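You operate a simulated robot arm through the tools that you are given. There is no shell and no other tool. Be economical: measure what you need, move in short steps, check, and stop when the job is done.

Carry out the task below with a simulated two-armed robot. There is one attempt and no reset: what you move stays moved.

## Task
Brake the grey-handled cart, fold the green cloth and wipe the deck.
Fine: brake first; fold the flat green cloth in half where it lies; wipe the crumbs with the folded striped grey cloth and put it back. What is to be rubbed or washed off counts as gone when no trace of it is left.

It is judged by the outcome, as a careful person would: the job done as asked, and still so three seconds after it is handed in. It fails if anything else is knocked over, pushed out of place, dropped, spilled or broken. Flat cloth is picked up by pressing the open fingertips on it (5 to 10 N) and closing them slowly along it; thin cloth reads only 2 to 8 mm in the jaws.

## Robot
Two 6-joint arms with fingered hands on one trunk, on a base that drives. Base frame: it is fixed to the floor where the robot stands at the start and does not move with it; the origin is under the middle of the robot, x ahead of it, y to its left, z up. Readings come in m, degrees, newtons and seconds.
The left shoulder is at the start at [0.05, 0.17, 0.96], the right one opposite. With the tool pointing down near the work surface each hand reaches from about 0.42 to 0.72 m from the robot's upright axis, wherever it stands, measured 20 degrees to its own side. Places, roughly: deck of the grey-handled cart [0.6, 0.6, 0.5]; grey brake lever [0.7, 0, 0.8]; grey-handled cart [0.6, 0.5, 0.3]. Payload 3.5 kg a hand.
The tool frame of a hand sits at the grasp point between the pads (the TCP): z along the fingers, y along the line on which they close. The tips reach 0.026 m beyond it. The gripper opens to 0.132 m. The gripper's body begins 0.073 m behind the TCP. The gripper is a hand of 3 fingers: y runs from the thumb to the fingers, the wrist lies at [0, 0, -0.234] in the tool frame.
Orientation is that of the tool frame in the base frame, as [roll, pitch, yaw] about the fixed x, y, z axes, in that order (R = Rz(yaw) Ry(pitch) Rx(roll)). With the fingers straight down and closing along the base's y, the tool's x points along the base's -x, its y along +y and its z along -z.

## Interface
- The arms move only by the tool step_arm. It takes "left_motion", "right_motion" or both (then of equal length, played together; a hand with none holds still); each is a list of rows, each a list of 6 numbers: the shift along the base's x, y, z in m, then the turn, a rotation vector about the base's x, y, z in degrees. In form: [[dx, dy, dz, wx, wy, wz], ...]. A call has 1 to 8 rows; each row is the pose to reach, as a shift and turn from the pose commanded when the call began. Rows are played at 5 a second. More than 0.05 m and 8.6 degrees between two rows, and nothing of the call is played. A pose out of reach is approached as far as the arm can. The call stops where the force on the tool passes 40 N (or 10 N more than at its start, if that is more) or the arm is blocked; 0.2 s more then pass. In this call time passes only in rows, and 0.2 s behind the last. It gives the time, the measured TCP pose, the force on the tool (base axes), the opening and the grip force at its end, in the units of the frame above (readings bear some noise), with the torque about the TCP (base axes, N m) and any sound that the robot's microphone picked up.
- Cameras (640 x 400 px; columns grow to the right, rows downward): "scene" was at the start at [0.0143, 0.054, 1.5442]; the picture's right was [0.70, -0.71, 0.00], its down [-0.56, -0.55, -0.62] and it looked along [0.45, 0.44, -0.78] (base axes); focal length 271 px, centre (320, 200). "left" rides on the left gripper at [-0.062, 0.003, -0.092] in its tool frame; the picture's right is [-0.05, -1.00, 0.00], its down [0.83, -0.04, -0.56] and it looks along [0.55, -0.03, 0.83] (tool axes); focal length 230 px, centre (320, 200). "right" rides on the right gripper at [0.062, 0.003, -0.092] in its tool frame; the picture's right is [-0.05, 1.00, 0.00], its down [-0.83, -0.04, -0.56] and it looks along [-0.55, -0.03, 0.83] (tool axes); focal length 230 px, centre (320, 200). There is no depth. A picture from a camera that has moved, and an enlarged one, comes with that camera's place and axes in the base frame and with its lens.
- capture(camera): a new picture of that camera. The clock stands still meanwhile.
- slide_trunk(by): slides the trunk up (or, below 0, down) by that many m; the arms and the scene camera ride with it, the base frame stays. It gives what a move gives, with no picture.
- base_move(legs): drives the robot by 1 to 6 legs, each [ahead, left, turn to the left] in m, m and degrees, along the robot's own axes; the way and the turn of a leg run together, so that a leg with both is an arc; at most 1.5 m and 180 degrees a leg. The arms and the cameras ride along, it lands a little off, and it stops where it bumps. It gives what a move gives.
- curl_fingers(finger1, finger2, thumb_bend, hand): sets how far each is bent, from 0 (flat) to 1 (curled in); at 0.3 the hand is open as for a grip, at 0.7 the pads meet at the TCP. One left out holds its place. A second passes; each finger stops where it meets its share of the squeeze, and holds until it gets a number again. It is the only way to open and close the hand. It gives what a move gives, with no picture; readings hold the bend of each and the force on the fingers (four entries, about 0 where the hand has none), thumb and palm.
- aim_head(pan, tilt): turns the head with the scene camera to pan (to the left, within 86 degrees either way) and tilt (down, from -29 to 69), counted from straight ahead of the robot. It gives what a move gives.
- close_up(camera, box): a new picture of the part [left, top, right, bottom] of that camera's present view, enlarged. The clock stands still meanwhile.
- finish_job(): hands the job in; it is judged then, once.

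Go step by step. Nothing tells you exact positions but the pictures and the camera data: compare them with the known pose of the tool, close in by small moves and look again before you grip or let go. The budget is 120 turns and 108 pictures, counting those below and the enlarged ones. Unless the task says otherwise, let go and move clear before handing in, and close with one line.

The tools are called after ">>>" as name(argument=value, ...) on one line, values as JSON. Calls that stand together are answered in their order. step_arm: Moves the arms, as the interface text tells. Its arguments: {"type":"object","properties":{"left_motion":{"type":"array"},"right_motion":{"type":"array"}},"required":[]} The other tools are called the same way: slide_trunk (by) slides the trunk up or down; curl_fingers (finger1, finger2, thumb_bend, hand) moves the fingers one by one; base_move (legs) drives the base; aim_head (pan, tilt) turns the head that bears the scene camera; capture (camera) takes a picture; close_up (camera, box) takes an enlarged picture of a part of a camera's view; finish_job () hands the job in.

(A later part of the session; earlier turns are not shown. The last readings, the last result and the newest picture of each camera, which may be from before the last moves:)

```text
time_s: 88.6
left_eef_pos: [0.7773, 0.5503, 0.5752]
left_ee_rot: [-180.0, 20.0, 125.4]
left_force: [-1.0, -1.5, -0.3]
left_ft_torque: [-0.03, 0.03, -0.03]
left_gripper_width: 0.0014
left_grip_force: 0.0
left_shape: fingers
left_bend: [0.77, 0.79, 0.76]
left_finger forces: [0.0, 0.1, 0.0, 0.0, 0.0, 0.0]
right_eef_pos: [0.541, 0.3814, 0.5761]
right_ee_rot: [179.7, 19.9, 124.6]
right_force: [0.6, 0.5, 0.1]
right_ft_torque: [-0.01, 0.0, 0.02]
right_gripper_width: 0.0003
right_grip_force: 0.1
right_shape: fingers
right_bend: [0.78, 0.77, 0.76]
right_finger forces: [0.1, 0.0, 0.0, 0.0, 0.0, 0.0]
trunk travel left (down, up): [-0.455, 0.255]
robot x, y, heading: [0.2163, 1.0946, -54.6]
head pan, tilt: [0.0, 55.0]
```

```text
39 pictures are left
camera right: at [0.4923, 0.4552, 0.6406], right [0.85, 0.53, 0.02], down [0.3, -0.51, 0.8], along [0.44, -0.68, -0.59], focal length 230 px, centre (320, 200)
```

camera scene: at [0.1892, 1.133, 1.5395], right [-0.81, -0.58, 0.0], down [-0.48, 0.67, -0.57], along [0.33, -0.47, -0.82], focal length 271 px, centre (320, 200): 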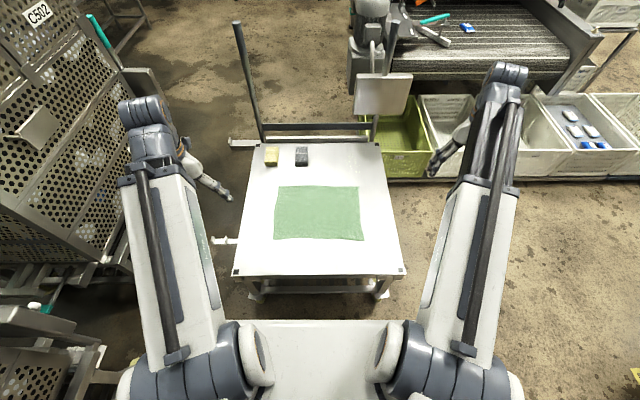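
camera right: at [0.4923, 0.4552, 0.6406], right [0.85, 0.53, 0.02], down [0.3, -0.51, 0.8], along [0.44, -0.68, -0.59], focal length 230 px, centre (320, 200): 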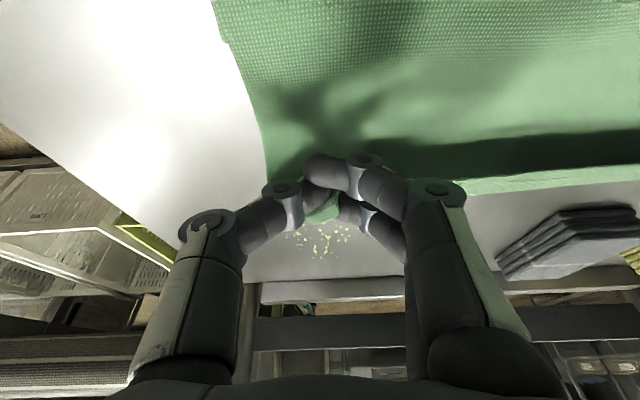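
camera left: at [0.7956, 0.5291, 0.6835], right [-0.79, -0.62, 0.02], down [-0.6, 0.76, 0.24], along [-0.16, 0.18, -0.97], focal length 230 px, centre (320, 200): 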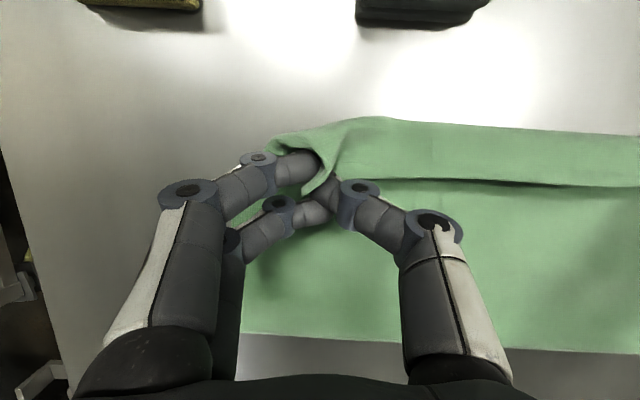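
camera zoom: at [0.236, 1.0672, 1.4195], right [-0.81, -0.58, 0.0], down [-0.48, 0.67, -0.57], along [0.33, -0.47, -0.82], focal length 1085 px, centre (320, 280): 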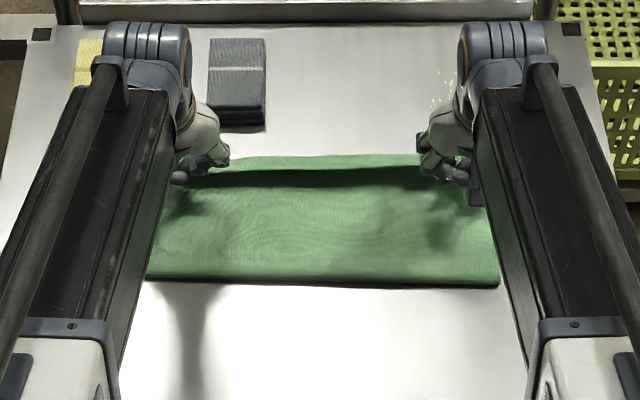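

The pinch is 4 cm deep across the edge, so the edge always lays back. I'll unfold the cloth again the same way it came, then refold with the hands turned 90° so the pinch runs along the edge.

>>> step_arm(left_motion=[[-0.007, 0.01, 0.03, 4.06, 2.92, 0], [-0.018, 0.025, 0.06, 8.12, 5.84, 0], [-0.034, 0.047, 0.09, 12.2, 8.75, 0], [-0.053, 0.074, 0.11, 16.25, 11.66, 0], [-0.073, 0.102, 0.12, 16.25, 11.66, 0], [-0.093, 0.13, 0.12, 16.25, 11.66, 0], [-0.112, 0.156, 0.105, 16.25, 11.66, 0]], right_motion=[[-0.007, 0.01, 0.03, 4.06, 2.92, 0], [-0.018, 0.025, 0.06, 8.12, 5.84, 0], [-0.034, 0.047, 0.09, 12.2, 8.75, 0], [-0.053, 0.074, 0.11, 16.25, 11.66, 0], [-0.073, 0.102, 0.12, 16.25, 11.66, 0], [-0.093, 0.13, 0.12, 16.25, 11.66, 0], [-0.112, 0.156, 0.105, 16.25, 11.66, 0]])

>>> step_arm(left_motion=[[-0.015, 0.021, -0.02, 0, 0, 0], [-0.028, 0.039, -0.045, 0, 0, 0], [-0.04, 0.056, -0.07, 0, 0, 0], [-0.05, 0.07, -0.09, 0, 0, 0], [-0.057, 0.079, -0.103, 0, 0, 0]], right_motion=[[-0.015, 0.021, -0.02, 0, 0, 0], [-0.028, 0.039, -0.045, 0, 0, 0], [-0.04, 0.056, -0.07, 0, 0, 0], [-0.05, 0.07, -0.09, 0, 0, 0], [-0.057, 0.079, -0.103, 0, 0, 0]])

>>> close_up(camera="scene", box=[220, 130, 420, 270])

```text
time_s: 90.2
left_eef_pos: [0.6657, 0.7076, 0.6799]
left_ee_rot: [-180.0, 0.0, 125.5]
left_force: [-0.1, -0.2, -0.1]
left_ft_torque: [-0.02, 0.03, -0.01]
left_gripper_width: 0.0017
left_grip_force: 0.0
left_shape: fingers
left_bend: [0.77, 0.79, 0.76]
left_finger forces: [0.0, 0.1, 0.0, 0.0, 0.0, 0.1]
right_eef_pos: [0.4291, 0.5374, 0.6825]
right_ee_rot: [179.9, -0.1, 124.8]
right_force: [1.3, -0.2, -0.6]
right_ft_torque: [0.05, -0.04, 0.01]
right_gripper_width: 0.0001
right_grip_force: 0.1
right_shape: fingers
right_bend: [0.78, 0.77, 0.76]
right_finger forces: [0.0, 0.0, 0.1, 0.0, 0.0, 0.0]
trunk travel left (down, up): [-0.455, 0.255]
robot x, y, heading: [0.2163, 1.0959, -54.6]
head pan, tilt: [0.0, 55.0]
```

```text
time_s: 91.4
left_eef_pos: [0.6088, 0.7854, 0.5768]
left_ee_rot: [180.0, -0.2, 125.5]
left_force: [-0.9, -0.5, 0.5]
left_ft_torque: [0.01, 0.03, -0.01]
left_gripper_width: 0.0016
left_grip_force: 0.1
left_shape: fingers
left_bend: [0.77, 0.79, 0.76]
left_finger forces: [0.1, 0.0, 0.1, 0.1, 0.0, 0.0]
right_eef_pos: [0.3733, 0.6159, 0.5781]
right_ee_rot: [-180.0, -0.1, 124.7]
right_force: [0.2, 0.0, 0.4]
right_ft_torque: [0.03, -0.02, 0.03]
right_gripper_width: 0.0
right_grip_force: 0.1
right_shape: fingers
right_bend: [0.78, 0.77, 0.76]
right_finger forces: [0.0, 0.0, 0.0, 0.0, 0.1, 0.0]
trunk travel left (down, up): [-0.455, 0.255]
robot x, y, heading: [0.2195, 1.0932, -54.7]
head pan, tilt: [0.0, 55.0]
```

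```text
2.86 times, centred on (320, 200) of scene
camera zoom: at [0.236, 1.0673, 1.4196], right [-0.81, -0.58, 0.0], down [-0.48, 0.67, -0.57], along [0.33, -0.47, -0.82], focal length 775 px, centre (320, 200)
```

zoom: 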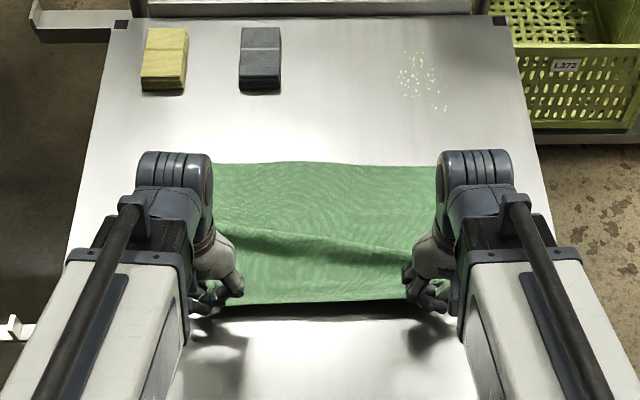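

>>> step_arm(left_motion=[[-0.006, 0.008, -0.002, 0, 0, 0], [-0.009, 0.018, -0.003, 0, 0, 0], [-0.007, 0.027, -0.003, 0, 0, 0]], right_motion=[[-0.006, 0.008, -0.002, 0, 0, 0], [-0.014, 0.014, -0.003, 0, 0, 0], [-0.023, 0.016, -0.003, 0, 0, 0]])

>>> close_up(camera="scene", box=[220, 130, 420, 270])

```text
time_s: 92.2
left_eef_pos: [0.6021, 0.8135, 0.574]
left_ee_rot: [180.0, -0.1, 125.5]
left_force: [-4.9, -3.3, -0.5]
left_ft_torque: [-0.09, 0.11, -0.03]
left_gripper_width: 0.0013
left_grip_force: 0.0
left_shape: fingers
left_bend: [0.77, 0.79, 0.76]
left_finger forces: [0.0, 0.1, 0.0, 0.1, 0.0, 0.1]
right_eef_pos: [0.3501, 0.6312, 0.5767]
right_ee_rot: [-180.0, -0.1, 124.7]
right_force: [4.7, 2.9, 0.5]
right_ft_torque: [0.1, -0.1, 0.06]
right_gripper_width: 0.0
right_grip_force: 0.1
right_shape: fingers
right_bend: [0.8, 0.78, 0.78]
right_finger forces: [0.0, 0.0, 0.0, 0.0, 0.0, 0.0]
trunk travel left (down, up): [-0.455, 0.255]
robot x, y, heading: [0.2177, 1.0888, -54.4]
head pan, tilt: [0.0, 55.0]
```

```text
2.86 times, centred on (320, 200) of scene
camera zoom: at [0.236, 1.0673, 1.4195], right [-0.81, -0.58, 0.0], down [-0.48, 0.67, -0.57], along [0.33, -0.47, -0.82], focal length 775 px, centre (320, 200)
```

zoom: 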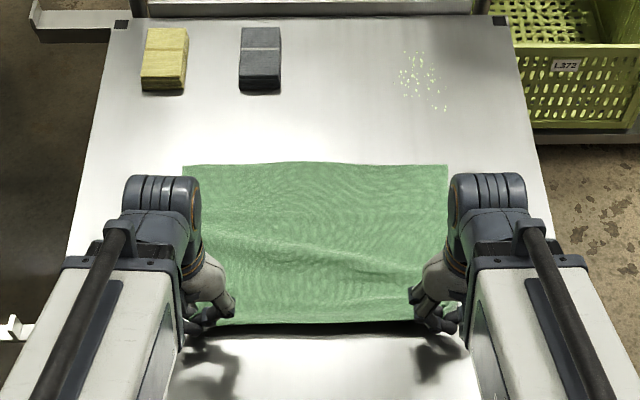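

>>> step_arm(left_motion=[[-0.006, 0.008, -0.004, 0, 0, 0], [-0.006, 0.008, -0.007, 0, 0, 0]], right_motion=[[-0.006, 0.008, -0.004, 0, 0, 0], [-0.006, 0.008, -0.009, 0, 0, 0]])

>>> curl_fingers(hand="left", finger1=0.4, finger2=0.4, thumb_bend=0.4)

>>> curl_fingers(hand="right", finger1=0.4, finger2=0.4, thumb_bend=0.4)

>>> step_arm(left_motion=[[0, 0, 0.03, 0, 0, 0], [0, 0, 0.07, 0, 0, 0], [0.005, 0, 0.1, 0, 0, -8], [0.01, 0, 0.11, 0, 0, -16], [0.01, 0, 0.11, 0, 0, -24], [0.01, 0, 0.11, 0, 0, -32], [0.01, 0, 0.11, 0, 0, -40], [0.01, 0, 0.11, 0, 0, -48]], right_motion=[[0, 0, 0.03, 0, 0, 0], [0, 0, 0.07, 0, 0, 0], [0, 0, 0.1, 0, 0, -8], [0, 0, 0.11, 0, 0, -16], [0, 0, 0.11, 0, 0, -24], [0, 0, 0.11, 0, 0, -32], [0, 0, 0.11, 0, 0, -40], [0, 0, 0.11, 0, 0, -48]])

>>> step_arm(left_motion=[[0, 0, 0, 0, 0, -8.4], [0, 0, 0, 0, 0, -16.8], [0, 0, 0, 0, 0, -25.2], [0, 0, 0, 0, 0, -33.6], [0, 0, 0, 0, 0, -42]], right_motion=[[0, 0, 0, 0, 0, -8.4], [0, 0, 0, 0, 0, -16.8], [0, 0, 0, 0, 0, -25.2], [0, 0, 0, 0, 0, -33.6], [0, 0, 0, 0, 0, -42]])

>>> capture(camera="left")

>>> capture(camera="right")

>>> close_up(camera="scene", box=[220, 130, 420, 270])

```text
time_s: 92.8
left_eef_pos: [0.595, 0.8203, 0.5667]
left_ee_rot: [180.0, -0.1, 125.5]
left_force: [-3.9, -2.6, 0.5]
left_ft_torque: [-0.07, 0.11, -0.01]
left_gripper_width: 0.0012
left_grip_force: 0.1
left_shape: fingers
left_bend: [0.77, 0.79, 0.76]
left_finger forces: [0.0, 0.1, 0.1, 0.0, 0.0, 0.0]
right_eef_pos: [0.3434, 0.6404, 0.5666]
right_ee_rot: [-179.9, -0.1, 124.8]
right_force: [4.4, 2.9, -0.6]
right_ft_torque: [0.09, -0.06, 0.06]
right_gripper_width: 0.0
right_grip_force: 0.1
right_shape: fingers
right_bend: [0.81, 0.78, 0.78]
right_finger forces: [0.0, 0.0, 0.1, 0.1, 0.0, 0.0]
trunk travel left (down, up): [-0.455, 0.255]
robot x, y, heading: [0.2166, 1.0919, -54.6]
head pan, tilt: [0.0, 55.0]
```

```text
time_s: 93.8
left_eef_pos: [0.5962, 0.8206, 0.568]
left_ee_rot: [-180.0, -0.1, 125.4]
left_force: [0.7, 0.3, 0.6]
left_ft_torque: [0.03, -0.02, 0.02]
left_gripper_width: 0.1007
left_grip_force: 0.0
left_shape: fingers
left_bend: [0.4, 0.4, 0.4]
left_finger forces: [0.1, 0.0, 0.0, 0.0, 0.0, 0.0]
right_eef_pos: [0.3434, 0.6397, 0.567]
right_ee_rot: [-179.9, -0.1, 124.8]
right_force: [0.3, 1.0, -0.6]
right_ft_torque: [0.02, 0.01, 0.0]
right_gripper_width: 0.0
right_grip_force: 0.0
right_shape: fingers
right_bend: [0.81, 0.78, 0.79]
right_finger forces: [0.1, 0.0, 0.0, 0.1, 0.1, 0.0]
trunk travel left (down, up): [-0.455, 0.255]
robot x, y, heading: [0.2181, 1.0936, -54.5]
head pan, tilt: [0.0, 55.0]
```

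```text
time_s: 94.8
left_eef_pos: [0.5955, 0.8214, 0.567]
left_ee_rot: [-180.0, 0.0, 125.5]
left_force: [-0.8, 0.3, 0.3]
left_ft_torque: [0.03, 0.02, -0.02]
left_gripper_width: 0.1008
left_grip_force: 0.0
left_shape: fingers
left_bend: [0.4, 0.4, 0.4]
left_finger forces: [0.0, 0.0, 0.1, 0.0, 0.0, 0.0]
right_eef_pos: [0.3445, 0.6404, 0.567]
right_ee_rot: [-180.0, -0.1, 124.8]
right_force: [0.2, -1.1, 0.4]
right_ft_torque: [0.0, 0.01, -0.01]
right_gripper_width: 0.101
right_grip_force: 0.1
right_shape: fingers
right_bend: [0.4, 0.4, 0.4]
right_finger forces: [0.0, 0.0, 0.1, 0.0, 0.1, 0.0]
trunk travel left (down, up): [-0.455, 0.255]
robot x, y, heading: [0.2126, 1.0912, -54.5]
head pan, tilt: [0.0, 55.0]
```

```text
time_s: 96.6
left_eef_pos: [0.6166, 0.803, 0.6728]
left_ee_rot: [-179.9, -0.2, 77.3]
left_force: [0.5, -1.3, 0.1]
left_ft_torque: [-0.02, 0.02, 0.02]
left_gripper_width: 0.1007
left_grip_force: 0.0
left_shape: fingers
left_bend: [0.4, 0.4, 0.4]
left_finger forces: [0.1, 0.1, 0.1, 0.0, 0.0, 0.0]
left hand out of reach, approached as far as the arm can: row 1, 2, 3, 4, 5, 6, 7, 8
right_eef_pos: [0.3596, 0.6181, 0.6719]
right_ee_rot: [-180.0, -0.2, 76.6]
right_force: [-0.1, 0.7, -0.7]
right_ft_torque: [-0.01, -0.01, 0.0]
right_gripper_width: 0.1007
right_grip_force: 0.1
right_shape: fingers
right_bend: [0.4, 0.4, 0.4]
right_finger forces: [0.1, 0.0, 0.0, 0.0, 0.0, 0.1]
right hand out of reach, approached as far as the arm can: row 1, 2, 3, 4, 5, 6, 7, 8
trunk travel left (down, up): [-0.455, 0.255]
robot x, y, heading: [0.2172, 1.0949, -54.3]
head pan, tilt: [0.0, 55.0]
```

```text
time_s: 97.8
left_eef_pos: [0.6197, 0.8019, 0.6723]
left_ee_rot: [-180.0, -0.1, 35.4]
left_force: [0.3, 0.4, -1.1]
left_ft_torque: [0.0, 0.01, -0.01]
left_gripper_width: 0.1009
left_grip_force: 0.1
left_shape: fingers
left_bend: [0.4, 0.4, 0.4]
left_finger forces: [0.0, 0.0, 0.0, 0.0, 0.1, 0.1]
right_eef_pos: [0.3607, 0.6186, 0.6728]
right_ee_rot: [-179.8, -0.1, 34.6]
right_force: [0.2, 0.4, 0.0]
right_ft_torque: [-0.03, 0.06, 0.01]
right_gripper_width: 0.1012
right_grip_force: 0.1
right_shape: fingers
right_bend: [0.4, 0.4, 0.4]
right_finger forces: [0.0, 0.0, 0.0, 0.1, 0.1, 0.0]
trunk travel left (down, up): [-0.455, 0.255]
robot x, y, heading: [0.2164, 1.0923, -54.6]
head pan, tilt: [0.0, 55.0]
```

```text
36 pictures are left
camera left: at [0.5701, 0.7633, 0.7661], right [-0.62, 0.79, 0.0], down [0.65, 0.51, 0.56], along [0.44, 0.35, -0.83], focal length 230 px, centre (320, 200)
```

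left: 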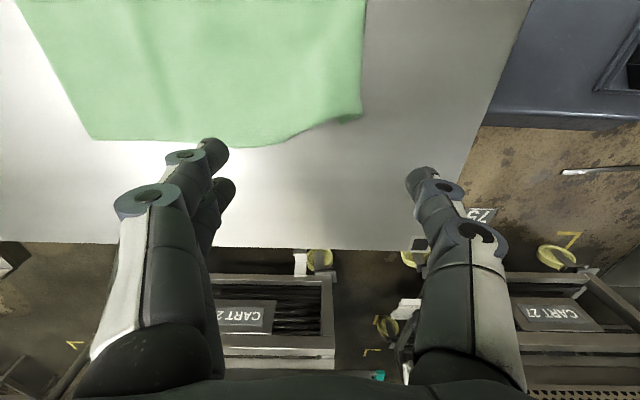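

```text
35 pictures are left
camera right: at [0.4117, 0.6501, 0.7633], right [0.52, -0.85, 0.0], down [-0.71, -0.44, 0.55], along [-0.47, -0.29, -0.83], focal length 230 px, centre (320, 200)
```

right: 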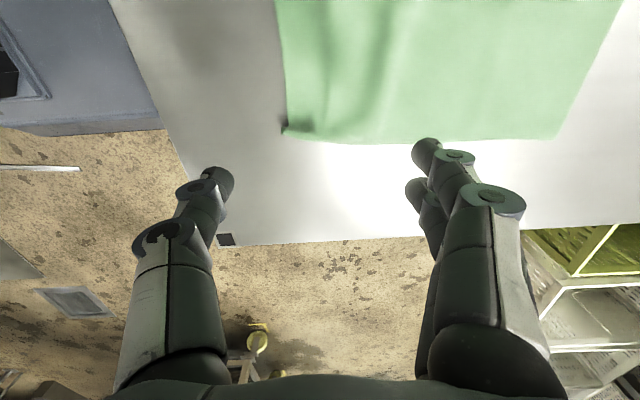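

```text
2.86 times, centred on (320, 200) of scene
camera zoom: at [0.236, 1.0673, 1.4195], right [-0.81, -0.58, 0.0], down [-0.48, 0.67, -0.57], along [0.33, -0.47, -0.82], focal length 775 px, centre (320, 200)
```

zoom: 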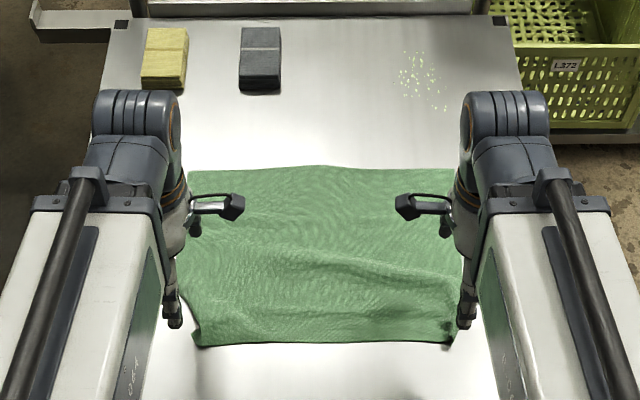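

The cloth is flat again. I'll set both hands just inside the near corners, thumbs at the edge, and press down.

>>> curl_fingers(hand="left", finger1=0.56, finger2=0.56, thumb_bend=0.56)

>>> curl_fingers(hand="right", finger1=0.56, finger2=0.56, thumb_bend=0.56)

>>> step_arm(left_motion=[[-0.016, -0.004, -0.02, 0, 0, 0], [-0.031, -0.0086, -0.05, 0, 0, 0], [-0.031, -0.0086, -0.08, 0, 0, 0], [-0.031, -0.0086, -0.102, 0, 0, 0]], right_motion=[[0.006, 0.007, -0.02, 0, 0, 0], [0.012, 0.0138, -0.05, 0, 0, 0], [0.012, 0.0138, -0.08, 0, 0, 0], [0.012, 0.0138, -0.102, 0, 0, 0]])

>>> capture(camera="left")

>>> capture(camera="right")

```text
time_s: 98.8
left_eef_pos: [0.6187, 0.801, 0.673]
left_ee_rot: [179.9, -0.2, 35.5]
left_force: [-0.8, 0.0, 0.9]
left_ft_torque: [-0.02, -0.01, 0.03]
left_gripper_width: 0.0488
left_grip_force: 0.0
left_shape: fingers
left_bend: [0.56, 0.56, 0.56]
left_finger forces: [0.1, 0.0, 0.1, 0.0, 0.1, 0.1]
right_eef_pos: [0.3594, 0.6191, 0.6723]
right_ee_rot: [-180.0, 0.0, 34.7]
right_force: [0.6, -0.2, 0.6]
right_ft_torque: [0.01, 0.02, 0.05]
right_gripper_width: 0.101
right_grip_force: 0.0
right_shape: fingers
right_bend: [0.4, 0.4, 0.4]
right_finger forces: [0.1, 0.1, 0.0, 0.0, 0.1, 0.0]
trunk travel left (down, up): [-0.455, 0.255]
robot x, y, heading: [0.2143, 1.0945, -54.7]
head pan, tilt: [0.0, 55.0]
```

```text
time_s: 99.8
left_eef_pos: [0.6188, 0.8014, 0.6731]
left_ee_rot: [179.9, 0.0, 35.4]
left_force: [0.5, 0.2, 0.0]
left_ft_torque: [-0.01, 0.02, 0.0]
left_gripper_width: 0.0489
left_grip_force: 0.0
left_shape: fingers
left_bend: [0.56, 0.56, 0.56]
left_finger forces: [0.1, 0.0, 0.0, 0.0, 0.1, 0.0]
right_eef_pos: [0.3602, 0.6196, 0.6722]
right_ee_rot: [-179.9, -0.1, 34.7]
right_force: [-0.8, -0.2, -0.1]
right_ft_torque: [-0.01, 0.04, 0.02]
right_gripper_width: 0.0483
right_grip_force: 0.1
right_shape: fingers
right_bend: [0.56, 0.56, 0.56]
right_finger forces: [0.0, 0.0, 0.0, 0.1, 0.0, 0.1]
trunk travel left (down, up): [-0.455, 0.255]
robot x, y, heading: [0.2172, 1.0925, -54.6]
head pan, tilt: [0.0, 55.0]
```

```text
time_s: 100.8
left_eef_pos: [0.5868, 0.7939, 0.5712]
left_ee_rot: [-180.0, -0.1, 35.5]
left_force: [-0.4, -0.6, -0.1]
left_ft_torque: [-0.04, 0.02, 0.0]
left_gripper_width: 0.0484
left_grip_force: 0.1
left_shape: fingers
left_bend: [0.56, 0.56, 0.56]
left_finger forces: [0.1, 0.0, 0.1, 0.0, 0.0, 0.0]
right_eef_pos: [0.37, 0.6361, 0.5701]
right_ee_rot: [179.8, -0.2, 34.7]
right_force: [0.1, 0.2, 1.0]
right_ft_torque: [0.02, -0.01, 0.02]
right_gripper_width: 0.0484
right_grip_force: 0.1
right_shape: fingers
right_bend: [0.56, 0.56, 0.56]
right_finger forces: [0.0, 0.1, 0.1, 0.0, 0.0, 0.0]
trunk travel left (down, up): [-0.455, 0.255]
robot x, y, heading: [0.2161, 1.0909, -54.4]
head pan, tilt: [0.0, 55.0]
```

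```text
33 pictures are left
camera left: at [0.5386, 0.7543, 0.6648], right [-0.62, 0.78, 0.0], down [0.65, 0.52, 0.56], along [0.44, 0.35, -0.83], focal length 230 px, centre (320, 200)
```

left: 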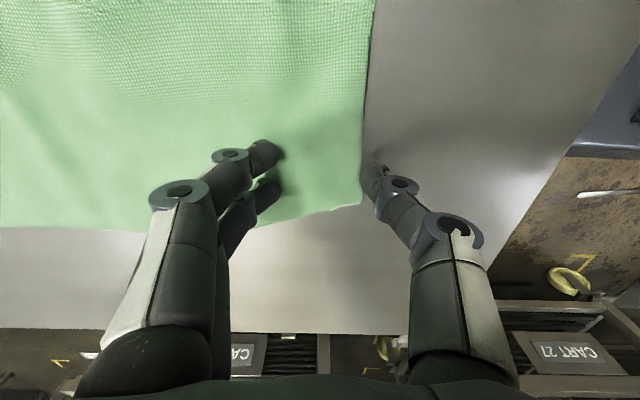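

```text
32 pictures are left
camera right: at [0.4215, 0.6673, 0.6607], right [0.53, -0.85, 0.0], down [-0.71, -0.44, 0.55], along [-0.47, -0.29, -0.83], focal length 230 px, centre (320, 200)
```

right: 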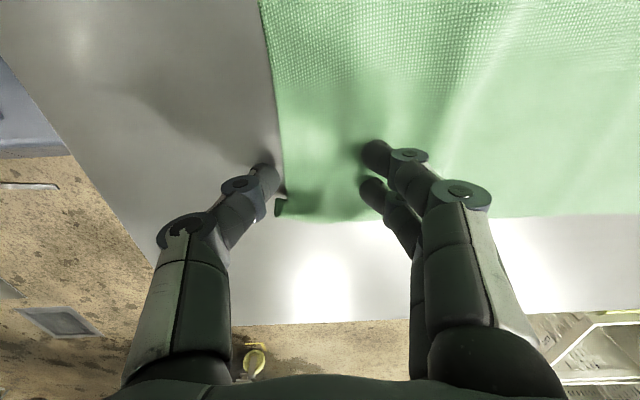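

>>> step_arm(left_motion=[[0.0047, -0.0065, 0, 0, 0, 0], [0.0047, -0.0065, -0.004, 0, 0, 0], [0.0047, -0.0065, -0.0065, 0, 0, 0], [0.0047, -0.0065, -0.0065, 0, 0, 0]], right_motion=[[0.0047, -0.0065, 0, 0, 0, 0], [0.0047, -0.0065, -0.004, 0, 0, 0], [0.0047, -0.0065, -0.006, 0, 0, 0], [0.0047, -0.0065, -0.006, 0, 0, 0]])

>>> curl_fingers(hand="left", finger1=0.61, finger2=0.61, thumb_bend=0.61)

>>> curl_fingers(hand="right", finger1=0.61, finger2=0.61, thumb_bend=0.61)

>>> step_arm(left_motion=[[0, 0, -0.0018, 0, 0, 0], [0, 0, -0.0018, 0, 0, 0]], right_motion=[[0, 0, -0.0018, 0, 0, 0], [0, 0, -0.0018, 0, 0, 0]])

```text
time_s: 101.8
left_eef_pos: [0.5915, 0.7864, 0.5654]
left_ee_rot: [180.0, -0.1, 35.4]
left_force: [0.2, 0.5, 2.1]
left_ft_torque: [-0.06, 0.02, -0.04]
left_gripper_width: 0.0481
left_grip_force: 0.0
left_shape: fingers
left_bend: [0.56, 0.56, 0.56]
left_finger forces: [0.0, 0.1, 0.0, 0.0, 0.1, 0.0]
right_eef_pos: [0.3748, 0.6292, 0.5649]
right_ee_rot: [179.9, -0.1, 34.8]
right_force: [-0.5, -0.8, 4.7]
right_ft_torque: [-0.14, -0.08, 0.0]
right_gripper_width: 0.0484
right_grip_force: 0.0
right_shape: fingers
right_bend: [0.56, 0.56, 0.56]
right_finger forces: [0.1, 0.1, 0.0, 0.1, 0.0, 0.1]
trunk travel left (down, up): [-0.455, 0.255]
robot x, y, heading: [0.2179, 1.0946, -54.6]
head pan, tilt: [0.0, 55.0]
```

```text
time_s: 102.8
left_eef_pos: [0.5918, 0.7862, 0.5649]
left_ee_rot: [180.0, 0.0, 35.5]
left_force: [0.0, 0.2, -0.3]
left_ft_torque: [0.02, 0.0, -0.01]
left_gripper_width: 0.0326
left_grip_force: 0.0
left_shape: fingers
left_bend: [0.61, 0.61, 0.61]
left_finger forces: [0.0, 0.0, 0.0, 0.0, 0.0, 0.1]
right_eef_pos: [0.3741, 0.6285, 0.5653]
right_ee_rot: [-180.0, 0.0, 34.8]
right_force: [0.0, -1.7, 7.3]
right_ft_torque: [-0.2, -0.06, -0.04]
right_gripper_width: 0.0485
right_grip_force: 0.0
right_shape: fingers
right_bend: [0.56, 0.56, 0.56]
right_finger forces: [0.0, 0.0, 0.0, 0.1, 0.0, 0.0]
trunk travel left (down, up): [-0.455, 0.255]
robot x, y, heading: [0.2198, 1.094, -54.7]
head pan, tilt: [0.0, 55.0]
```

```text
time_s: 103.8
left_eef_pos: [0.5915, 0.7848, 0.5644]
left_ee_rot: [-180.0, -0.1, 35.5]
left_force: [0.6, 0.4, -0.9]
left_ft_torque: [-0.03, 0.0, 0.01]
left_gripper_width: 0.0322
left_grip_force: 0.0
left_shape: fingers
left_bend: [0.61, 0.61, 0.61]
left_finger forces: [0.1, 0.0, 0.0, 0.0, 0.0, 0.0]
right_eef_pos: [0.3733, 0.6303, 0.5648]
right_ee_rot: [-180.0, -0.1, 34.7]
right_force: [-0.3, 0.5, 0.1]
right_ft_torque: [-0.04, 0.01, -0.01]
right_gripper_width: 0.0325
right_grip_force: 0.2
right_shape: fingers
right_bend: [0.61, 0.61, 0.61]
right_finger forces: [0.0, 0.0, 0.0, 0.1, 0.0, 0.0]
trunk travel left (down, up): [-0.455, 0.255]
robot x, y, heading: [0.2172, 1.0943, -54.5]
head pan, tilt: [0.0, 55.0]
```

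```text
time_s: 104.4
left_eef_pos: [0.5924, 0.7868, 0.5649]
left_ee_rot: [-180.0, -0.1, 35.5]
left_force: [-1.0, -1.1, 8.1]
left_ft_torque: [0.08, 0.08, 0.02]
left_gripper_width: 0.0319
left_grip_force: 0.0
left_shape: fingers
left_bend: [0.61, 0.61, 0.61]
left_finger forces: [0.1, 0.0, 0.1, 0.0, 0.1, 0.0]
right_eef_pos: [0.3745, 0.6288, 0.5628]
right_ee_rot: [179.9, -0.1, 34.9]
right_force: [1.2, -1.1, 7.6]
right_ft_torque: [-0.12, -0.09, 0.0]
right_gripper_width: 0.0319
right_grip_force: 0.3
right_shape: fingers
right_bend: [0.61, 0.61, 0.61]
right_finger forces: [0.0, 0.0, 0.1, 0.0, 0.9, 0.1]
trunk travel left (down, up): [-0.455, 0.255]
robot x, y, heading: [0.2183, 1.0934, -54.5]
head pan, tilt: [0.0, 55.0]
```

>>> step_arm(left_motion=[[0, 0, -0.0008, 0, 0, 0]], right_motion=[[0, 0, -0.0008, 0, 0, 0]])

>>> curl_fingers(hand="left", finger1=0.65, finger2=0.65, thumb_bend=0.65)

>>> curl_fingers(hand="right", finger1=0.65, finger2=0.65, thumb_bend=0.65)

>>> step_arm(left_motion=[[0, 0, -0.0018, 0, 0, 0], [0, 0, -0.0018, 0, 0, 0]], right_motion=[[0, 0, -0.0018, 0, 0, 0], [0, 0, -0.0018, 0, 0, 0]])

>>> curl_fingers(hand="left", finger1=0.69, finger2=0.69, thumb_bend=0.69)

>>> curl_fingers(hand="right", finger1=0.69, finger2=0.69, thumb_bend=0.69)

>>> curl_fingers(hand="left", finger1=0.85, finger2=0.85, thumb_bend=0.85)

>>> curl_fingers(hand="right", finger1=0.85, finger2=0.85, thumb_bend=0.85)

>>> step_arm(left_motion=[[0, 0, 0.015, 0, 0, 0], [0, 0, 0.03, 0, 0, 0], [0, 0, 0.045, 0, 0, 0]], right_motion=[[0, 0, 0.015, 0, 0, 0], [0, 0, 0.03, 0, 0, 0], [0, 0, 0.045, 0, 0, 0]])

>>> capture(camera="left")

>>> capture(camera="right")

```text
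time_s: 104.8
left_eef_pos: [0.5927, 0.7866, 0.5646]
left_ee_rot: [179.9, -0.1, 35.4]
left_force: [-1.8, -0.4, 14.3]
left_ft_torque: [0.07, 0.09, 0.02]
left_gripper_width: 0.0311
left_grip_force: 0.0
left_shape: fingers
left_bend: [0.61, 0.61, 0.61]
left_finger forces: [0.0, 0.0, 0.0, 0.0, 0.0, 0.1]
right_eef_pos: [0.3733, 0.6296, 0.5635]
right_ee_rot: [179.8, -0.1, 34.8]
right_force: [1.3, -1.2, 15.7]
right_ft_torque: [-0.14, -0.05, -0.01]
right_gripper_width: 0.0316
right_grip_force: 2.4
right_shape: fingers
right_bend: [0.61, 0.62, 0.61]
right_finger forces: [0.1, 0.0, 0.0, 0.0, 4.3, 0.1]
trunk travel left (down, up): [-0.455, 0.255]
robot x, y, heading: [0.2183, 1.0929, -54.2]
head pan, tilt: [0.0, 55.0]
```

```text
time_s: 105.8
left_eef_pos: [0.5927, 0.7864, 0.5627]
left_ee_rot: [179.9, -0.1, 35.5]
left_force: [-0.1, -0.3, 1.0]
left_ft_torque: [0.0, -0.02, -0.03]
left_gripper_width: 0.0199
left_grip_force: 0.0
left_shape: fingers
left_bend: [0.65, 0.65, 0.65]
left_finger forces: [0.1, 0.0, 0.0, 0.0, 0.1, 0.0]
right_eef_pos: [0.3734, 0.6298, 0.5634]
right_ee_rot: [179.9, -0.2, 34.8]
right_force: [-0.1, -1.6, 30.3]
right_ft_torque: [-0.11, 0.0, 0.05]
right_gripper_width: 0.0317
right_grip_force: 6.1
right_shape: fingers
right_bend: [0.62, 0.63, 0.62]
right_finger forces: [0.0, 0.1, 0.0, 0.0, 12.1, 0.1]
trunk travel left (down, up): [-0.455, 0.255]
robot x, y, heading: [0.2177, 1.0908, -54.6]
head pan, tilt: [0.0, 55.0]
```

```text
time_s: 106.8
left_eef_pos: [0.5928, 0.7855, 0.5641]
left_ee_rot: [179.9, -0.1, 35.5]
left_force: [0.0, 0.4, 1.3]
left_ft_torque: [-0.03, 0.0, 0.02]
left_gripper_width: 0.0197
left_grip_force: 0.0
left_shape: fingers
left_bend: [0.65, 0.65, 0.65]
left_finger forces: [0.0, 0.1, 0.0, 0.0, 0.1, 0.0]
right_eef_pos: [0.3751, 0.6301, 0.5624]
right_ee_rot: [179.9, -0.1, 34.8]
right_force: [-1.8, 3.4, 10.6]
right_ft_torque: [0.29, 0.21, 0.02]
right_gripper_width: 0.0227
right_grip_force: 4.4
right_shape: fingers
right_bend: [0.65, 0.65, 0.65]
right_finger forces: [0.1, 0.0, 0.0, 0.0, 9.2, 0.1]
trunk travel left (down, up): [-0.455, 0.255]
robot x, y, heading: [0.2153, 1.0906, -54.3]
head pan, tilt: [0.0, 55.0]
```

```text
time_s: 107.4
left_eef_pos: [0.5929, 0.7859, 0.5621]
left_ee_rot: [179.9, -0.1, 35.5]
left_force: [0.3, 0.8, 17.6]
left_ft_torque: [0.09, 0.06, -0.02]
left_gripper_width: 0.0184
left_grip_force: 0.1
left_shape: fingers
left_bend: [0.66, 0.65, 0.66]
left_finger forces: [0.0, 0.1, 0.0, 0.1, 0.0, 0.0]
right_eef_pos: [0.3741, 0.6301, 0.5626]
right_ee_rot: [179.8, -0.1, 34.8]
right_force: [-2.7, 2.0, 20.3]
right_ft_torque: [0.25, 0.21, 0.02]
right_gripper_width: 0.0213
right_grip_force: 7.2
right_shape: fingers
right_bend: [0.65, 0.65, 0.66]
right_finger forces: [0.1, 0.1, 0.0, 0.1, 14.9, 0.0]
trunk travel left (down, up): [-0.455, 0.255]
robot x, y, heading: [0.2215, 1.0946, -54.3]
head pan, tilt: [0.0, 55.0]
```

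```text
time_s: 108.4
left_eef_pos: [0.5915, 0.7865, 0.5606]
left_ee_rot: [179.9, -0.2, 35.5]
left_force: [-0.3, 0.5, -0.1]
left_ft_torque: [0.02, -0.02, -0.02]
left_gripper_width: 0.0084
left_grip_force: 0.0
left_shape: fingers
left_bend: [0.69, 0.69, 0.69]
left_finger forces: [0.1, 0.1, 0.0, 0.0, 0.0, 0.0]
right_eef_pos: [0.3724, 0.6288, 0.5612]
right_ee_rot: [179.9, -0.1, 34.8]
right_force: [-4.5, 3.5, 33.3]
right_ft_torque: [0.36, 0.32, 0.0]
right_gripper_width: 0.0209
right_grip_force: 11.8
right_shape: fingers
right_bend: [0.66, 0.66, 0.66]
right_finger forces: [0.0, 0.0, 0.1, 0.0, 23.0, 0.0]
trunk travel left (down, up): [-0.455, 0.255]
robot x, y, heading: [0.2185, 1.0925, -54.3]
head pan, tilt: [0.0, 55.0]
```

```text
time_s: 109.4
left_eef_pos: [0.5923, 0.7857, 0.5593]
left_ee_rot: [-180.0, -0.2, 35.5]
left_force: [-0.7, 0.9, 3.4]
left_ft_torque: [0.07, 0.06, -0.02]
left_gripper_width: 0.0079
left_grip_force: 0.1
left_shape: fingers
left_bend: [0.69, 0.69, 0.69]
left_finger forces: [0.0, 0.0, 0.0, 0.0, 0.2, 0.1]
right_eef_pos: [0.3726, 0.6291, 0.5614]
right_ee_rot: [180.0, -0.1, 34.7]
right_force: [0.0, -0.3, -0.3]
right_ft_torque: [0.0, -0.02, -0.02]
right_gripper_width: 0.009
right_grip_force: 0.1
right_shape: fingers
right_bend: [0.69, 0.69, 0.69]
right_finger forces: [0.0, 0.0, 0.0, 0.0, 0.0, 0.0]
trunk travel left (down, up): [-0.455, 0.255]
robot x, y, heading: [0.2157, 1.094, -54.3]
head pan, tilt: [0.0, 55.0]
```

```text
time_s: 110.4
left_eef_pos: [0.5926, 0.7861, 0.5598]
left_ee_rot: [180.0, 0.0, 35.4]
left_force: [-0.5, 0.1, 0.0]
left_ft_torque: [-0.02, -0.04, 0.04]
left_gripper_width: 0.0008
left_grip_force: 0.1
left_shape: fingers
left_bend: [0.76, 0.76, 0.75]
left_finger forces: [0.0, 0.1, 0.0, 0.0, 0.0, 0.0]
right_eef_pos: [0.3742, 0.6293, 0.5606]
right_ee_rot: [180.0, 0.0, 34.8]
right_force: [0.7, 1.0, 1.2]
right_ft_torque: [0.03, 0.05, 0.03]
right_gripper_width: 0.0086
right_grip_force: 0.2
right_shape: fingers
right_bend: [0.69, 0.69, 0.69]
right_finger forces: [0.0, 0.0, 0.1, 0.0, 0.1, 0.1]
trunk travel left (down, up): [-0.455, 0.255]
robot x, y, heading: [0.2205, 1.0917, -54.7]
head pan, tilt: [0.0, 55.0]
```

```text
time_s: 111.4
left_eef_pos: [0.5919, 0.7856, 0.56]
left_ee_rot: [-179.9, -0.1, 35.5]
left_force: [-1.6, -1.2, 0.1]
left_ft_torque: [0.0, 0.0, -0.02]
left_gripper_width: 0.001
left_grip_force: 0.0
left_shape: fingers
left_bend: [0.76, 0.76, 0.75]
left_finger forces: [0.1, 0.1, 0.1, 0.1, 0.0, 0.0]
right_eef_pos: [0.3742, 0.6294, 0.5608]
right_ee_rot: [180.0, -0.1, 34.7]
right_force: [1.1, 0.5, 0.1]
right_ft_torque: [0.02, -0.01, -0.01]
right_gripper_width: 0.0027
right_grip_force: 0.0
right_shape: fingers
right_bend: [0.76, 0.77, 0.74]
right_finger forces: [0.0, 0.1, 0.0, 0.0, 0.0, 0.1]
trunk travel left (down, up): [-0.455, 0.255]
robot x, y, heading: [0.2198, 1.0934, -54.4]
head pan, tilt: [0.0, 55.0]
```

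```text
time_s: 112.2
left_eef_pos: [0.592, 0.7875, 0.6047]
left_ee_rot: [-179.9, 0.0, 35.5]
left_force: [-0.3, -0.7, -0.5]
left_ft_torque: [0.01, 0.03, 0.0]
left_gripper_width: 0.001
left_grip_force: 0.1
left_shape: fingers
left_bend: [0.76, 0.76, 0.75]
left_finger forces: [0.0, 0.0, 0.0, 0.0, 0.1, 0.0]
right_eef_pos: [0.3754, 0.6281, 0.6042]
right_ee_rot: [-180.0, -0.1, 34.7]
right_force: [1.1, 0.7, 0.4]
right_ft_torque: [0.03, -0.03, -0.02]
right_gripper_width: 0.0027
right_grip_force: 0.1
right_shape: fingers
right_bend: [0.76, 0.77, 0.74]
right_finger forces: [0.0, 0.0, 0.0, 0.0, 0.0, 0.1]
trunk travel left (down, up): [-0.455, 0.255]
robot x, y, heading: [0.216, 1.0904, -54.9]
head pan, tilt: [0.0, 55.0]
```

```text
31 pictures are left
camera left: at [0.5439, 0.7477, 0.6984], right [-0.62, 0.78, 0.0], down [0.65, 0.52, 0.56], along [0.44, 0.35, -0.83], focal length 230 px, centre (320, 200)
```

left: 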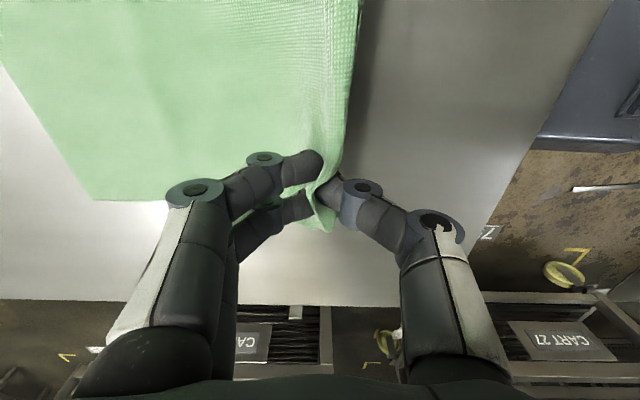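

```text
30 pictures are left
camera right: at [0.4261, 0.6595, 0.6964], right [0.53, -0.85, 0.0], down [-0.71, -0.44, 0.55], along [-0.47, -0.29, -0.83], focal length 230 px, centre (320, 200)
```

right: 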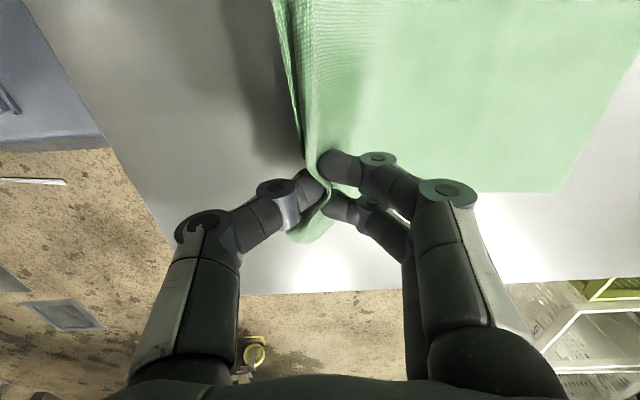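

Now the pinch lies along the edge with only a small inset. I'll carry it over in the same arc and release just above the cloth so the edge can drop open.

>>> step_arm(left_motion=[[0.0088, -0.0122, 0.02, 0, 0, 0], [0.0175, -0.0244, 0.035, 0, 0, 0], [0.0274, -0.0382, 0.05, 0, 0, 0], [0.0379, -0.0528, 0.06, 0, 0, 0], [0.0478, -0.0666, 0.065, 0, 0, 0], [0.0584, -0.0812, 0.07, 0, 0, 0], [0.0689, -0.0958, 0.07, 0, 0, 0], [0.0788, -0.1096, 0.065, 0, 0, 0]], right_motion=[[0.0088, -0.0122, 0.02, 0, 0, 0], [0.0175, -0.0244, 0.035, 0, 0, 0], [0.0274, -0.0382, 0.05, 0, 0, 0], [0.0379, -0.0528, 0.06, 0, 0, 0], [0.0478, -0.0666, 0.065, 0, 0, 0], [0.0584, -0.0812, 0.07, 0, 0, 0], [0.0689, -0.0958, 0.07, 0, 0, 0], [0.0788, -0.1096, 0.065, 0, 0, 0]])

>>> step_arm(left_motion=[[0.0088, -0.0122, -0.006, 0, 0, 0], [0.0175, -0.0244, -0.016, 0, 0, 0], [0.0263, -0.0365, -0.03, 0, 0, 0], [0.035, -0.0487, -0.044, 0, 0, 0], [0.042, -0.0585, -0.057, 0, 0, 0], [0.048, -0.067, -0.07, 0, 0, 0], [0.0515, -0.0717, -0.078, 0, 0, 0]], right_motion=[[0.0088, -0.0122, -0.006, 0, 0, 0], [0.0175, -0.0244, -0.016, 0, 0, 0], [0.0263, -0.0365, -0.03, 0, 0, 0], [0.035, -0.0487, -0.044, 0, 0, 0], [0.042, -0.0585, -0.057, 0, 0, 0], [0.048, -0.067, -0.07, 0, 0, 0], [0.0515, -0.0717, -0.078, 0, 0, 0]])

>>> close_up(camera="scene", box=[240, 130, 400, 230])

>>> capture(camera="right")

```text
time_s: 114.0
left_eef_pos: [0.6726, 0.674, 0.6708]
left_ee_rot: [179.9, -0.1, 35.5]
left_force: [-0.2, -0.2, -0.7]
left_ft_torque: [-0.01, 0.02, 0.0]
left_gripper_width: 0.0007
left_grip_force: 0.1
left_shape: fingers
left_bend: [0.76, 0.76, 0.75]
left_finger forces: [0.1, 0.1, 0.0, 0.0, 0.0, 0.0]
right_eef_pos: [0.4528, 0.5179, 0.6725]
right_ee_rot: [180.0, -0.1, 34.8]
right_force: [0.6, 0.8, 0.5]
right_ft_torque: [0.03, -0.03, -0.08]
right_gripper_width: 0.0026
right_grip_force: 0.1
right_shape: fingers
right_bend: [0.77, 0.77, 0.74]
right_finger forces: [0.0, 0.0, 0.0, 0.0, 0.0, 0.1]
trunk travel left (down, up): [-0.455, 0.255]
robot x, y, heading: [0.2168, 1.0882, -54.4]
head pan, tilt: [0.0, 55.0]
```

```text
time_s: 115.6
left_eef_pos: [0.7234, 0.6065, 0.5931]
left_ee_rot: [-180.0, -0.1, 35.6]
left_force: [0.0, -0.7, 0.2]
left_ft_torque: [-0.01, 0.02, -0.02]
left_gripper_width: 0.001
left_grip_force: 0.0
left_shape: fingers
left_bend: [0.76, 0.76, 0.75]
left_finger forces: [0.0, 0.1, 0.0, 0.1, 0.0, 0.0]
right_eef_pos: [0.5058, 0.4485, 0.5934]
right_ee_rot: [-180.0, -0.1, 34.7]
right_force: [1.3, -0.1, 0.7]
right_ft_torque: [-0.01, 0.0, -0.01]
right_gripper_width: 0.0027
right_grip_force: 0.0
right_shape: fingers
right_bend: [0.77, 0.77, 0.74]
right_finger forces: [0.0, 0.0, 0.0, 0.0, 0.0, 0.1]
trunk travel left (down, up): [-0.455, 0.255]
robot x, y, heading: [0.2175, 1.0916, -54.4]
head pan, tilt: [0.0, 55.0]
```

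```text
4.00 times, centred on (320, 180) of scene
camera zoom: at [0.2361, 1.0672, 1.4195], right [-0.81, -0.58, 0.0], down [-0.48, 0.67, -0.57], along [0.33, -0.47, -0.82], focal length 1085 px, centre (320, 280)
```

zoom: 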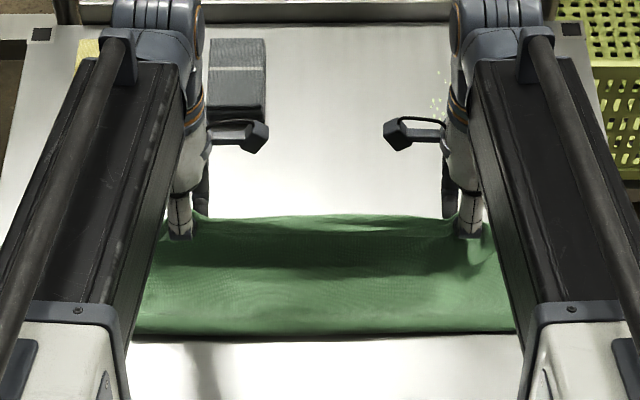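

```text
28 pictures are left
camera right: at [0.5568, 0.479, 0.6836], right [0.53, -0.85, 0.0], down [-0.71, -0.44, 0.55], along [-0.47, -0.29, -0.83], focal length 230 px, centre (320, 200)
```

right: 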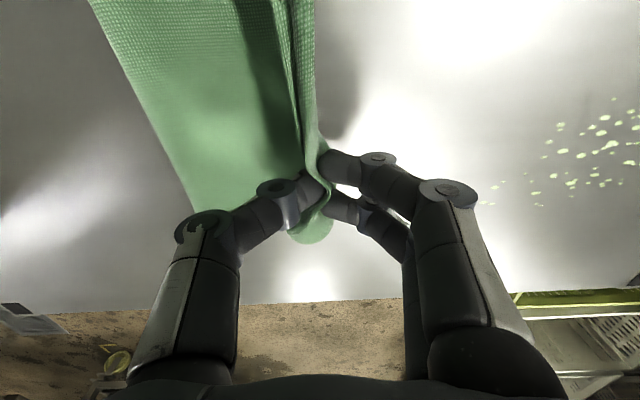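

>>> step_arm(left_motion=[[0.0035, -0.005, -0.006, 0, 0, 0], [0.0047, -0.0065, -0.012, 0, 0, 0]], right_motion=[[0.0035, -0.005, -0.006, 0, 0, 0], [0.0047, -0.0065, -0.012, 0, 0, 0]])

>>> curl_fingers(hand="left", finger1=0.5, finger2=0.5, thumb_bend=0.5)

>>> curl_fingers(hand="right", finger1=0.5, finger2=0.5, thumb_bend=0.5)

>>> step_arm(left_motion=[[0, 0, 0.03, 0, 0, 0], [0, 0, 0.07, 0, 0, 0], [0, 0.02, 0.11, 0, 0, 0], [0.01, 0.05, 0.14, 0, 0, 0], [0.02, 0.085, 0.15, 0, 0, 0], [0.03, 0.12, 0.15, 0, 0, 0]], right_motion=[[0, 0, 0.03, 0, 0, 0], [0, 0, 0.07, 0, 0, 0], [-0.02, 0.01, 0.11, 0, 0, 0], [-0.05, 0.02, 0.14, 0, 0, 0], [-0.09, 0.02, 0.15, 0, 0, 0], [-0.13, 0.02, 0.15, 0, 0, 0]])

>>> close_up(camera="scene", box=[250, 140, 390, 230])

```text
time_s: 116.2
left_eef_pos: [0.7269, 0.5992, 0.579]
left_ee_rot: [-180.0, -0.1, 35.4]
left_force: [-1.6, -1.2, 0.4]
left_ft_torque: [-0.04, 0.02, 0.04]
left_gripper_width: 0.0011
left_grip_force: 0.0
left_shape: fingers
left_bend: [0.76, 0.76, 0.75]
left_finger forces: [0.0, 0.0, 0.1, 0.0, 0.0, 0.0]
right_eef_pos: [0.5104, 0.4409, 0.5802]
right_ee_rot: [-179.9, -0.1, 34.7]
right_force: [0.1, 0.9, 0.1]
right_ft_torque: [0.02, 0.01, 0.0]
right_gripper_width: 0.0024
right_grip_force: 0.0
right_shape: fingers
right_bend: [0.77, 0.77, 0.74]
right_finger forces: [0.1, 0.0, 0.1, 0.0, 0.0, 0.0]
trunk travel left (down, up): [-0.455, 0.255]
robot x, y, heading: [0.2158, 1.0952, -54.8]
head pan, tilt: [0.0, 55.0]
```

```text
time_s: 117.2
left_eef_pos: [0.7273, 0.5999, 0.5797]
left_ee_rot: [179.9, -0.1, 35.5]
left_force: [1.5, -0.5, -0.3]
left_ft_torque: [0.02, -0.01, -0.03]
left_gripper_width: 0.0673
left_grip_force: 0.0
left_shape: fingers
left_bend: [0.5, 0.5, 0.5]
left_finger forces: [0.1, 0.1, 0.1, 0.0, 0.0, 0.0]
right_eef_pos: [0.5095, 0.441, 0.5811]
right_ee_rot: [-180.0, -0.1, 34.7]
right_force: [-0.2, -0.5, 0.1]
right_ft_torque: [-0.01, -0.01, -0.01]
right_gripper_width: 0.002
right_grip_force: 0.0
right_shape: fingers
right_bend: [0.77, 0.77, 0.75]
right_finger forces: [0.1, 0.1, 0.1, 0.0, 0.0, 0.0]
trunk travel left (down, up): [-0.455, 0.255]
robot x, y, heading: [0.2167, 1.0912, -54.5]
head pan, tilt: [0.0, 55.0]
```

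```text
time_s: 118.2
left_eef_pos: [0.7277, 0.5999, 0.5812]
left_ee_rot: [180.0, 0.0, 35.5]
left_force: [-0.4, -0.4, -1.0]
left_ft_torque: [0.02, 0.02, 0.01]
left_gripper_width: 0.0672
left_grip_force: 0.0
left_shape: fingers
left_bend: [0.5, 0.5, 0.5]
left_finger forces: [0.0, 0.0, 0.1, 0.0, 0.1, 0.0]
right_eef_pos: [0.5095, 0.4423, 0.5808]
right_ee_rot: [180.0, -0.1, 34.7]
right_force: [0.2, 0.5, 0.3]
right_ft_torque: [0.01, -0.02, 0.0]
right_gripper_width: 0.0671
right_grip_force: 0.1
right_shape: fingers
right_bend: [0.5, 0.5, 0.5]
right_finger forces: [0.1, 0.1, 0.1, 0.0, 0.1, 0.0]
trunk travel left (down, up): [-0.455, 0.255]
robot x, y, heading: [0.2145, 1.0924, -54.4]
head pan, tilt: [0.0, 55.0]
```

```text
time_s: 119.6
left_eef_pos: [0.7557, 0.7203, 0.7321]
left_ee_rot: [-179.9, -0.1, 35.5]
left_force: [0.5, -0.2, 0.2]
left_ft_torque: [0.03, 0.04, 0.03]
left_gripper_width: 0.0671
left_grip_force: 0.0
left_shape: fingers
left_bend: [0.5, 0.5, 0.5]
left_finger forces: [0.0, 0.1, 0.0, 0.0, 0.0, 0.0]
right_eef_pos: [0.3793, 0.4618, 0.7295]
right_ee_rot: [-180.0, -0.1, 34.8]
right_force: [-0.3, -0.2, 0.2]
right_ft_torque: [0.0, 0.03, 0.01]
right_gripper_width: 0.0673
right_grip_force: 0.1
right_shape: fingers
right_bend: [0.5, 0.5, 0.5]
right_finger forces: [0.0, 0.0, 0.1, 0.0, 0.1, 0.1]
trunk travel left (down, up): [-0.455, 0.255]
robot x, y, heading: [0.2185, 1.0957, -54.4]
head pan, tilt: [0.0, 55.0]
```

```text
4.44 times, centred on (320, 185) of scene
camera zoom: at [0.236, 1.0672, 1.4195], right [-0.81, -0.58, 0.0], down [-0.48, 0.67, -0.57], along [0.33, -0.47, -0.82], focal length 1206 px, centre (320, 267)
```

zoom: 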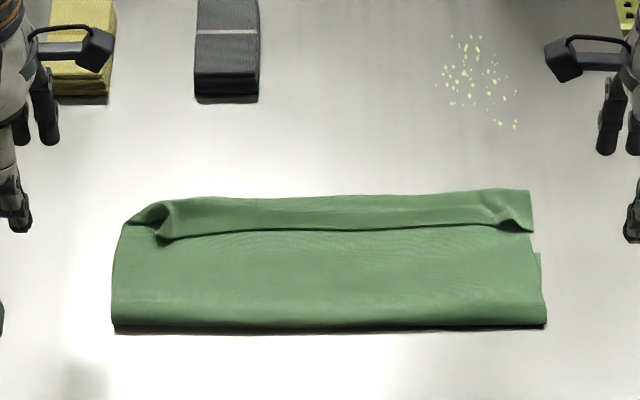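

>>> step_arm(left_motion=[[-0.04, -0.028, 0, 0, 0, 0], [-0.073, -0.052, 0, 0, 0, 0]], right_motion=[[0.035, 0.025, 0, 0, 0, 0], [0.065, 0.047, 0, 0, 0, 0]])

>>> capture(camera="right")

>>> capture(camera="left")

```text
time_s: 120.2
left_eef_pos: [0.6824, 0.6664, 0.7304]
left_ee_rot: [180.0, -0.1, 35.5]
left_force: [-0.3, -0.8, 0.4]
left_ft_torque: [0.02, 0.02, -0.02]
left_gripper_width: 0.0673
left_grip_force: 0.1
left_shape: fingers
left_bend: [0.5, 0.5, 0.5]
left_finger forces: [0.0, 0.1, 0.1, 0.0, 0.1, 0.0]
right_eef_pos: [0.4437, 0.5077, 0.7303]
right_ee_rot: [-180.0, 0.0, 34.7]
right_force: [0.1, -0.2, -0.9]
right_ft_torque: [0.0, -0.03, -0.02]
right_gripper_width: 0.0673
right_grip_force: 0.1
right_shape: fingers
right_bend: [0.5, 0.5, 0.5]
right_finger forces: [0.0, 0.0, 0.1, 0.1, 0.0, 0.1]
trunk travel left (down, up): [-0.455, 0.255]
robot x, y, heading: [0.2224, 1.0904, -54.6]
head pan, tilt: [0.0, 55.0]
```

```text
26 pictures are left
camera right: at [0.4958, 0.539, 0.821], right [0.53, -0.85, 0.0], down [-0.71, -0.44, 0.55], along [-0.47, -0.29, -0.83], focal length 230 px, centre (320, 200)
```

right: 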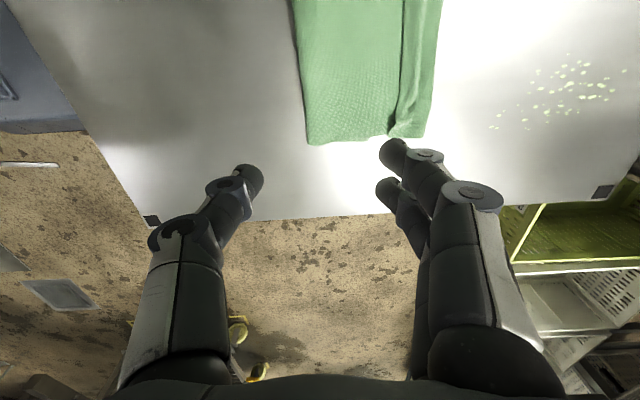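

```text
25 pictures are left
camera left: at [0.6339, 0.6275, 0.8237], right [-0.62, 0.78, 0.0], down [0.65, 0.52, 0.56], along [0.44, 0.35, -0.83], focal length 230 px, centre (320, 200)
```

left: 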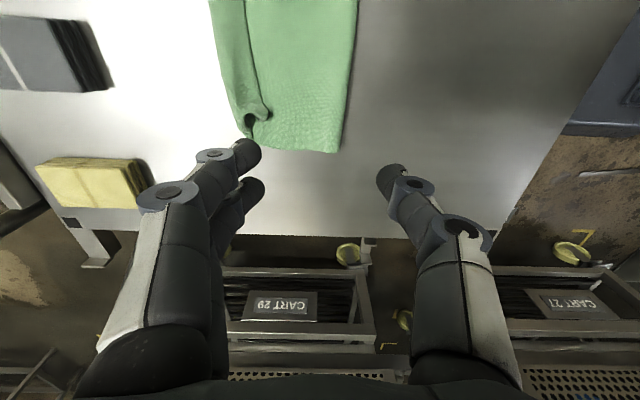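

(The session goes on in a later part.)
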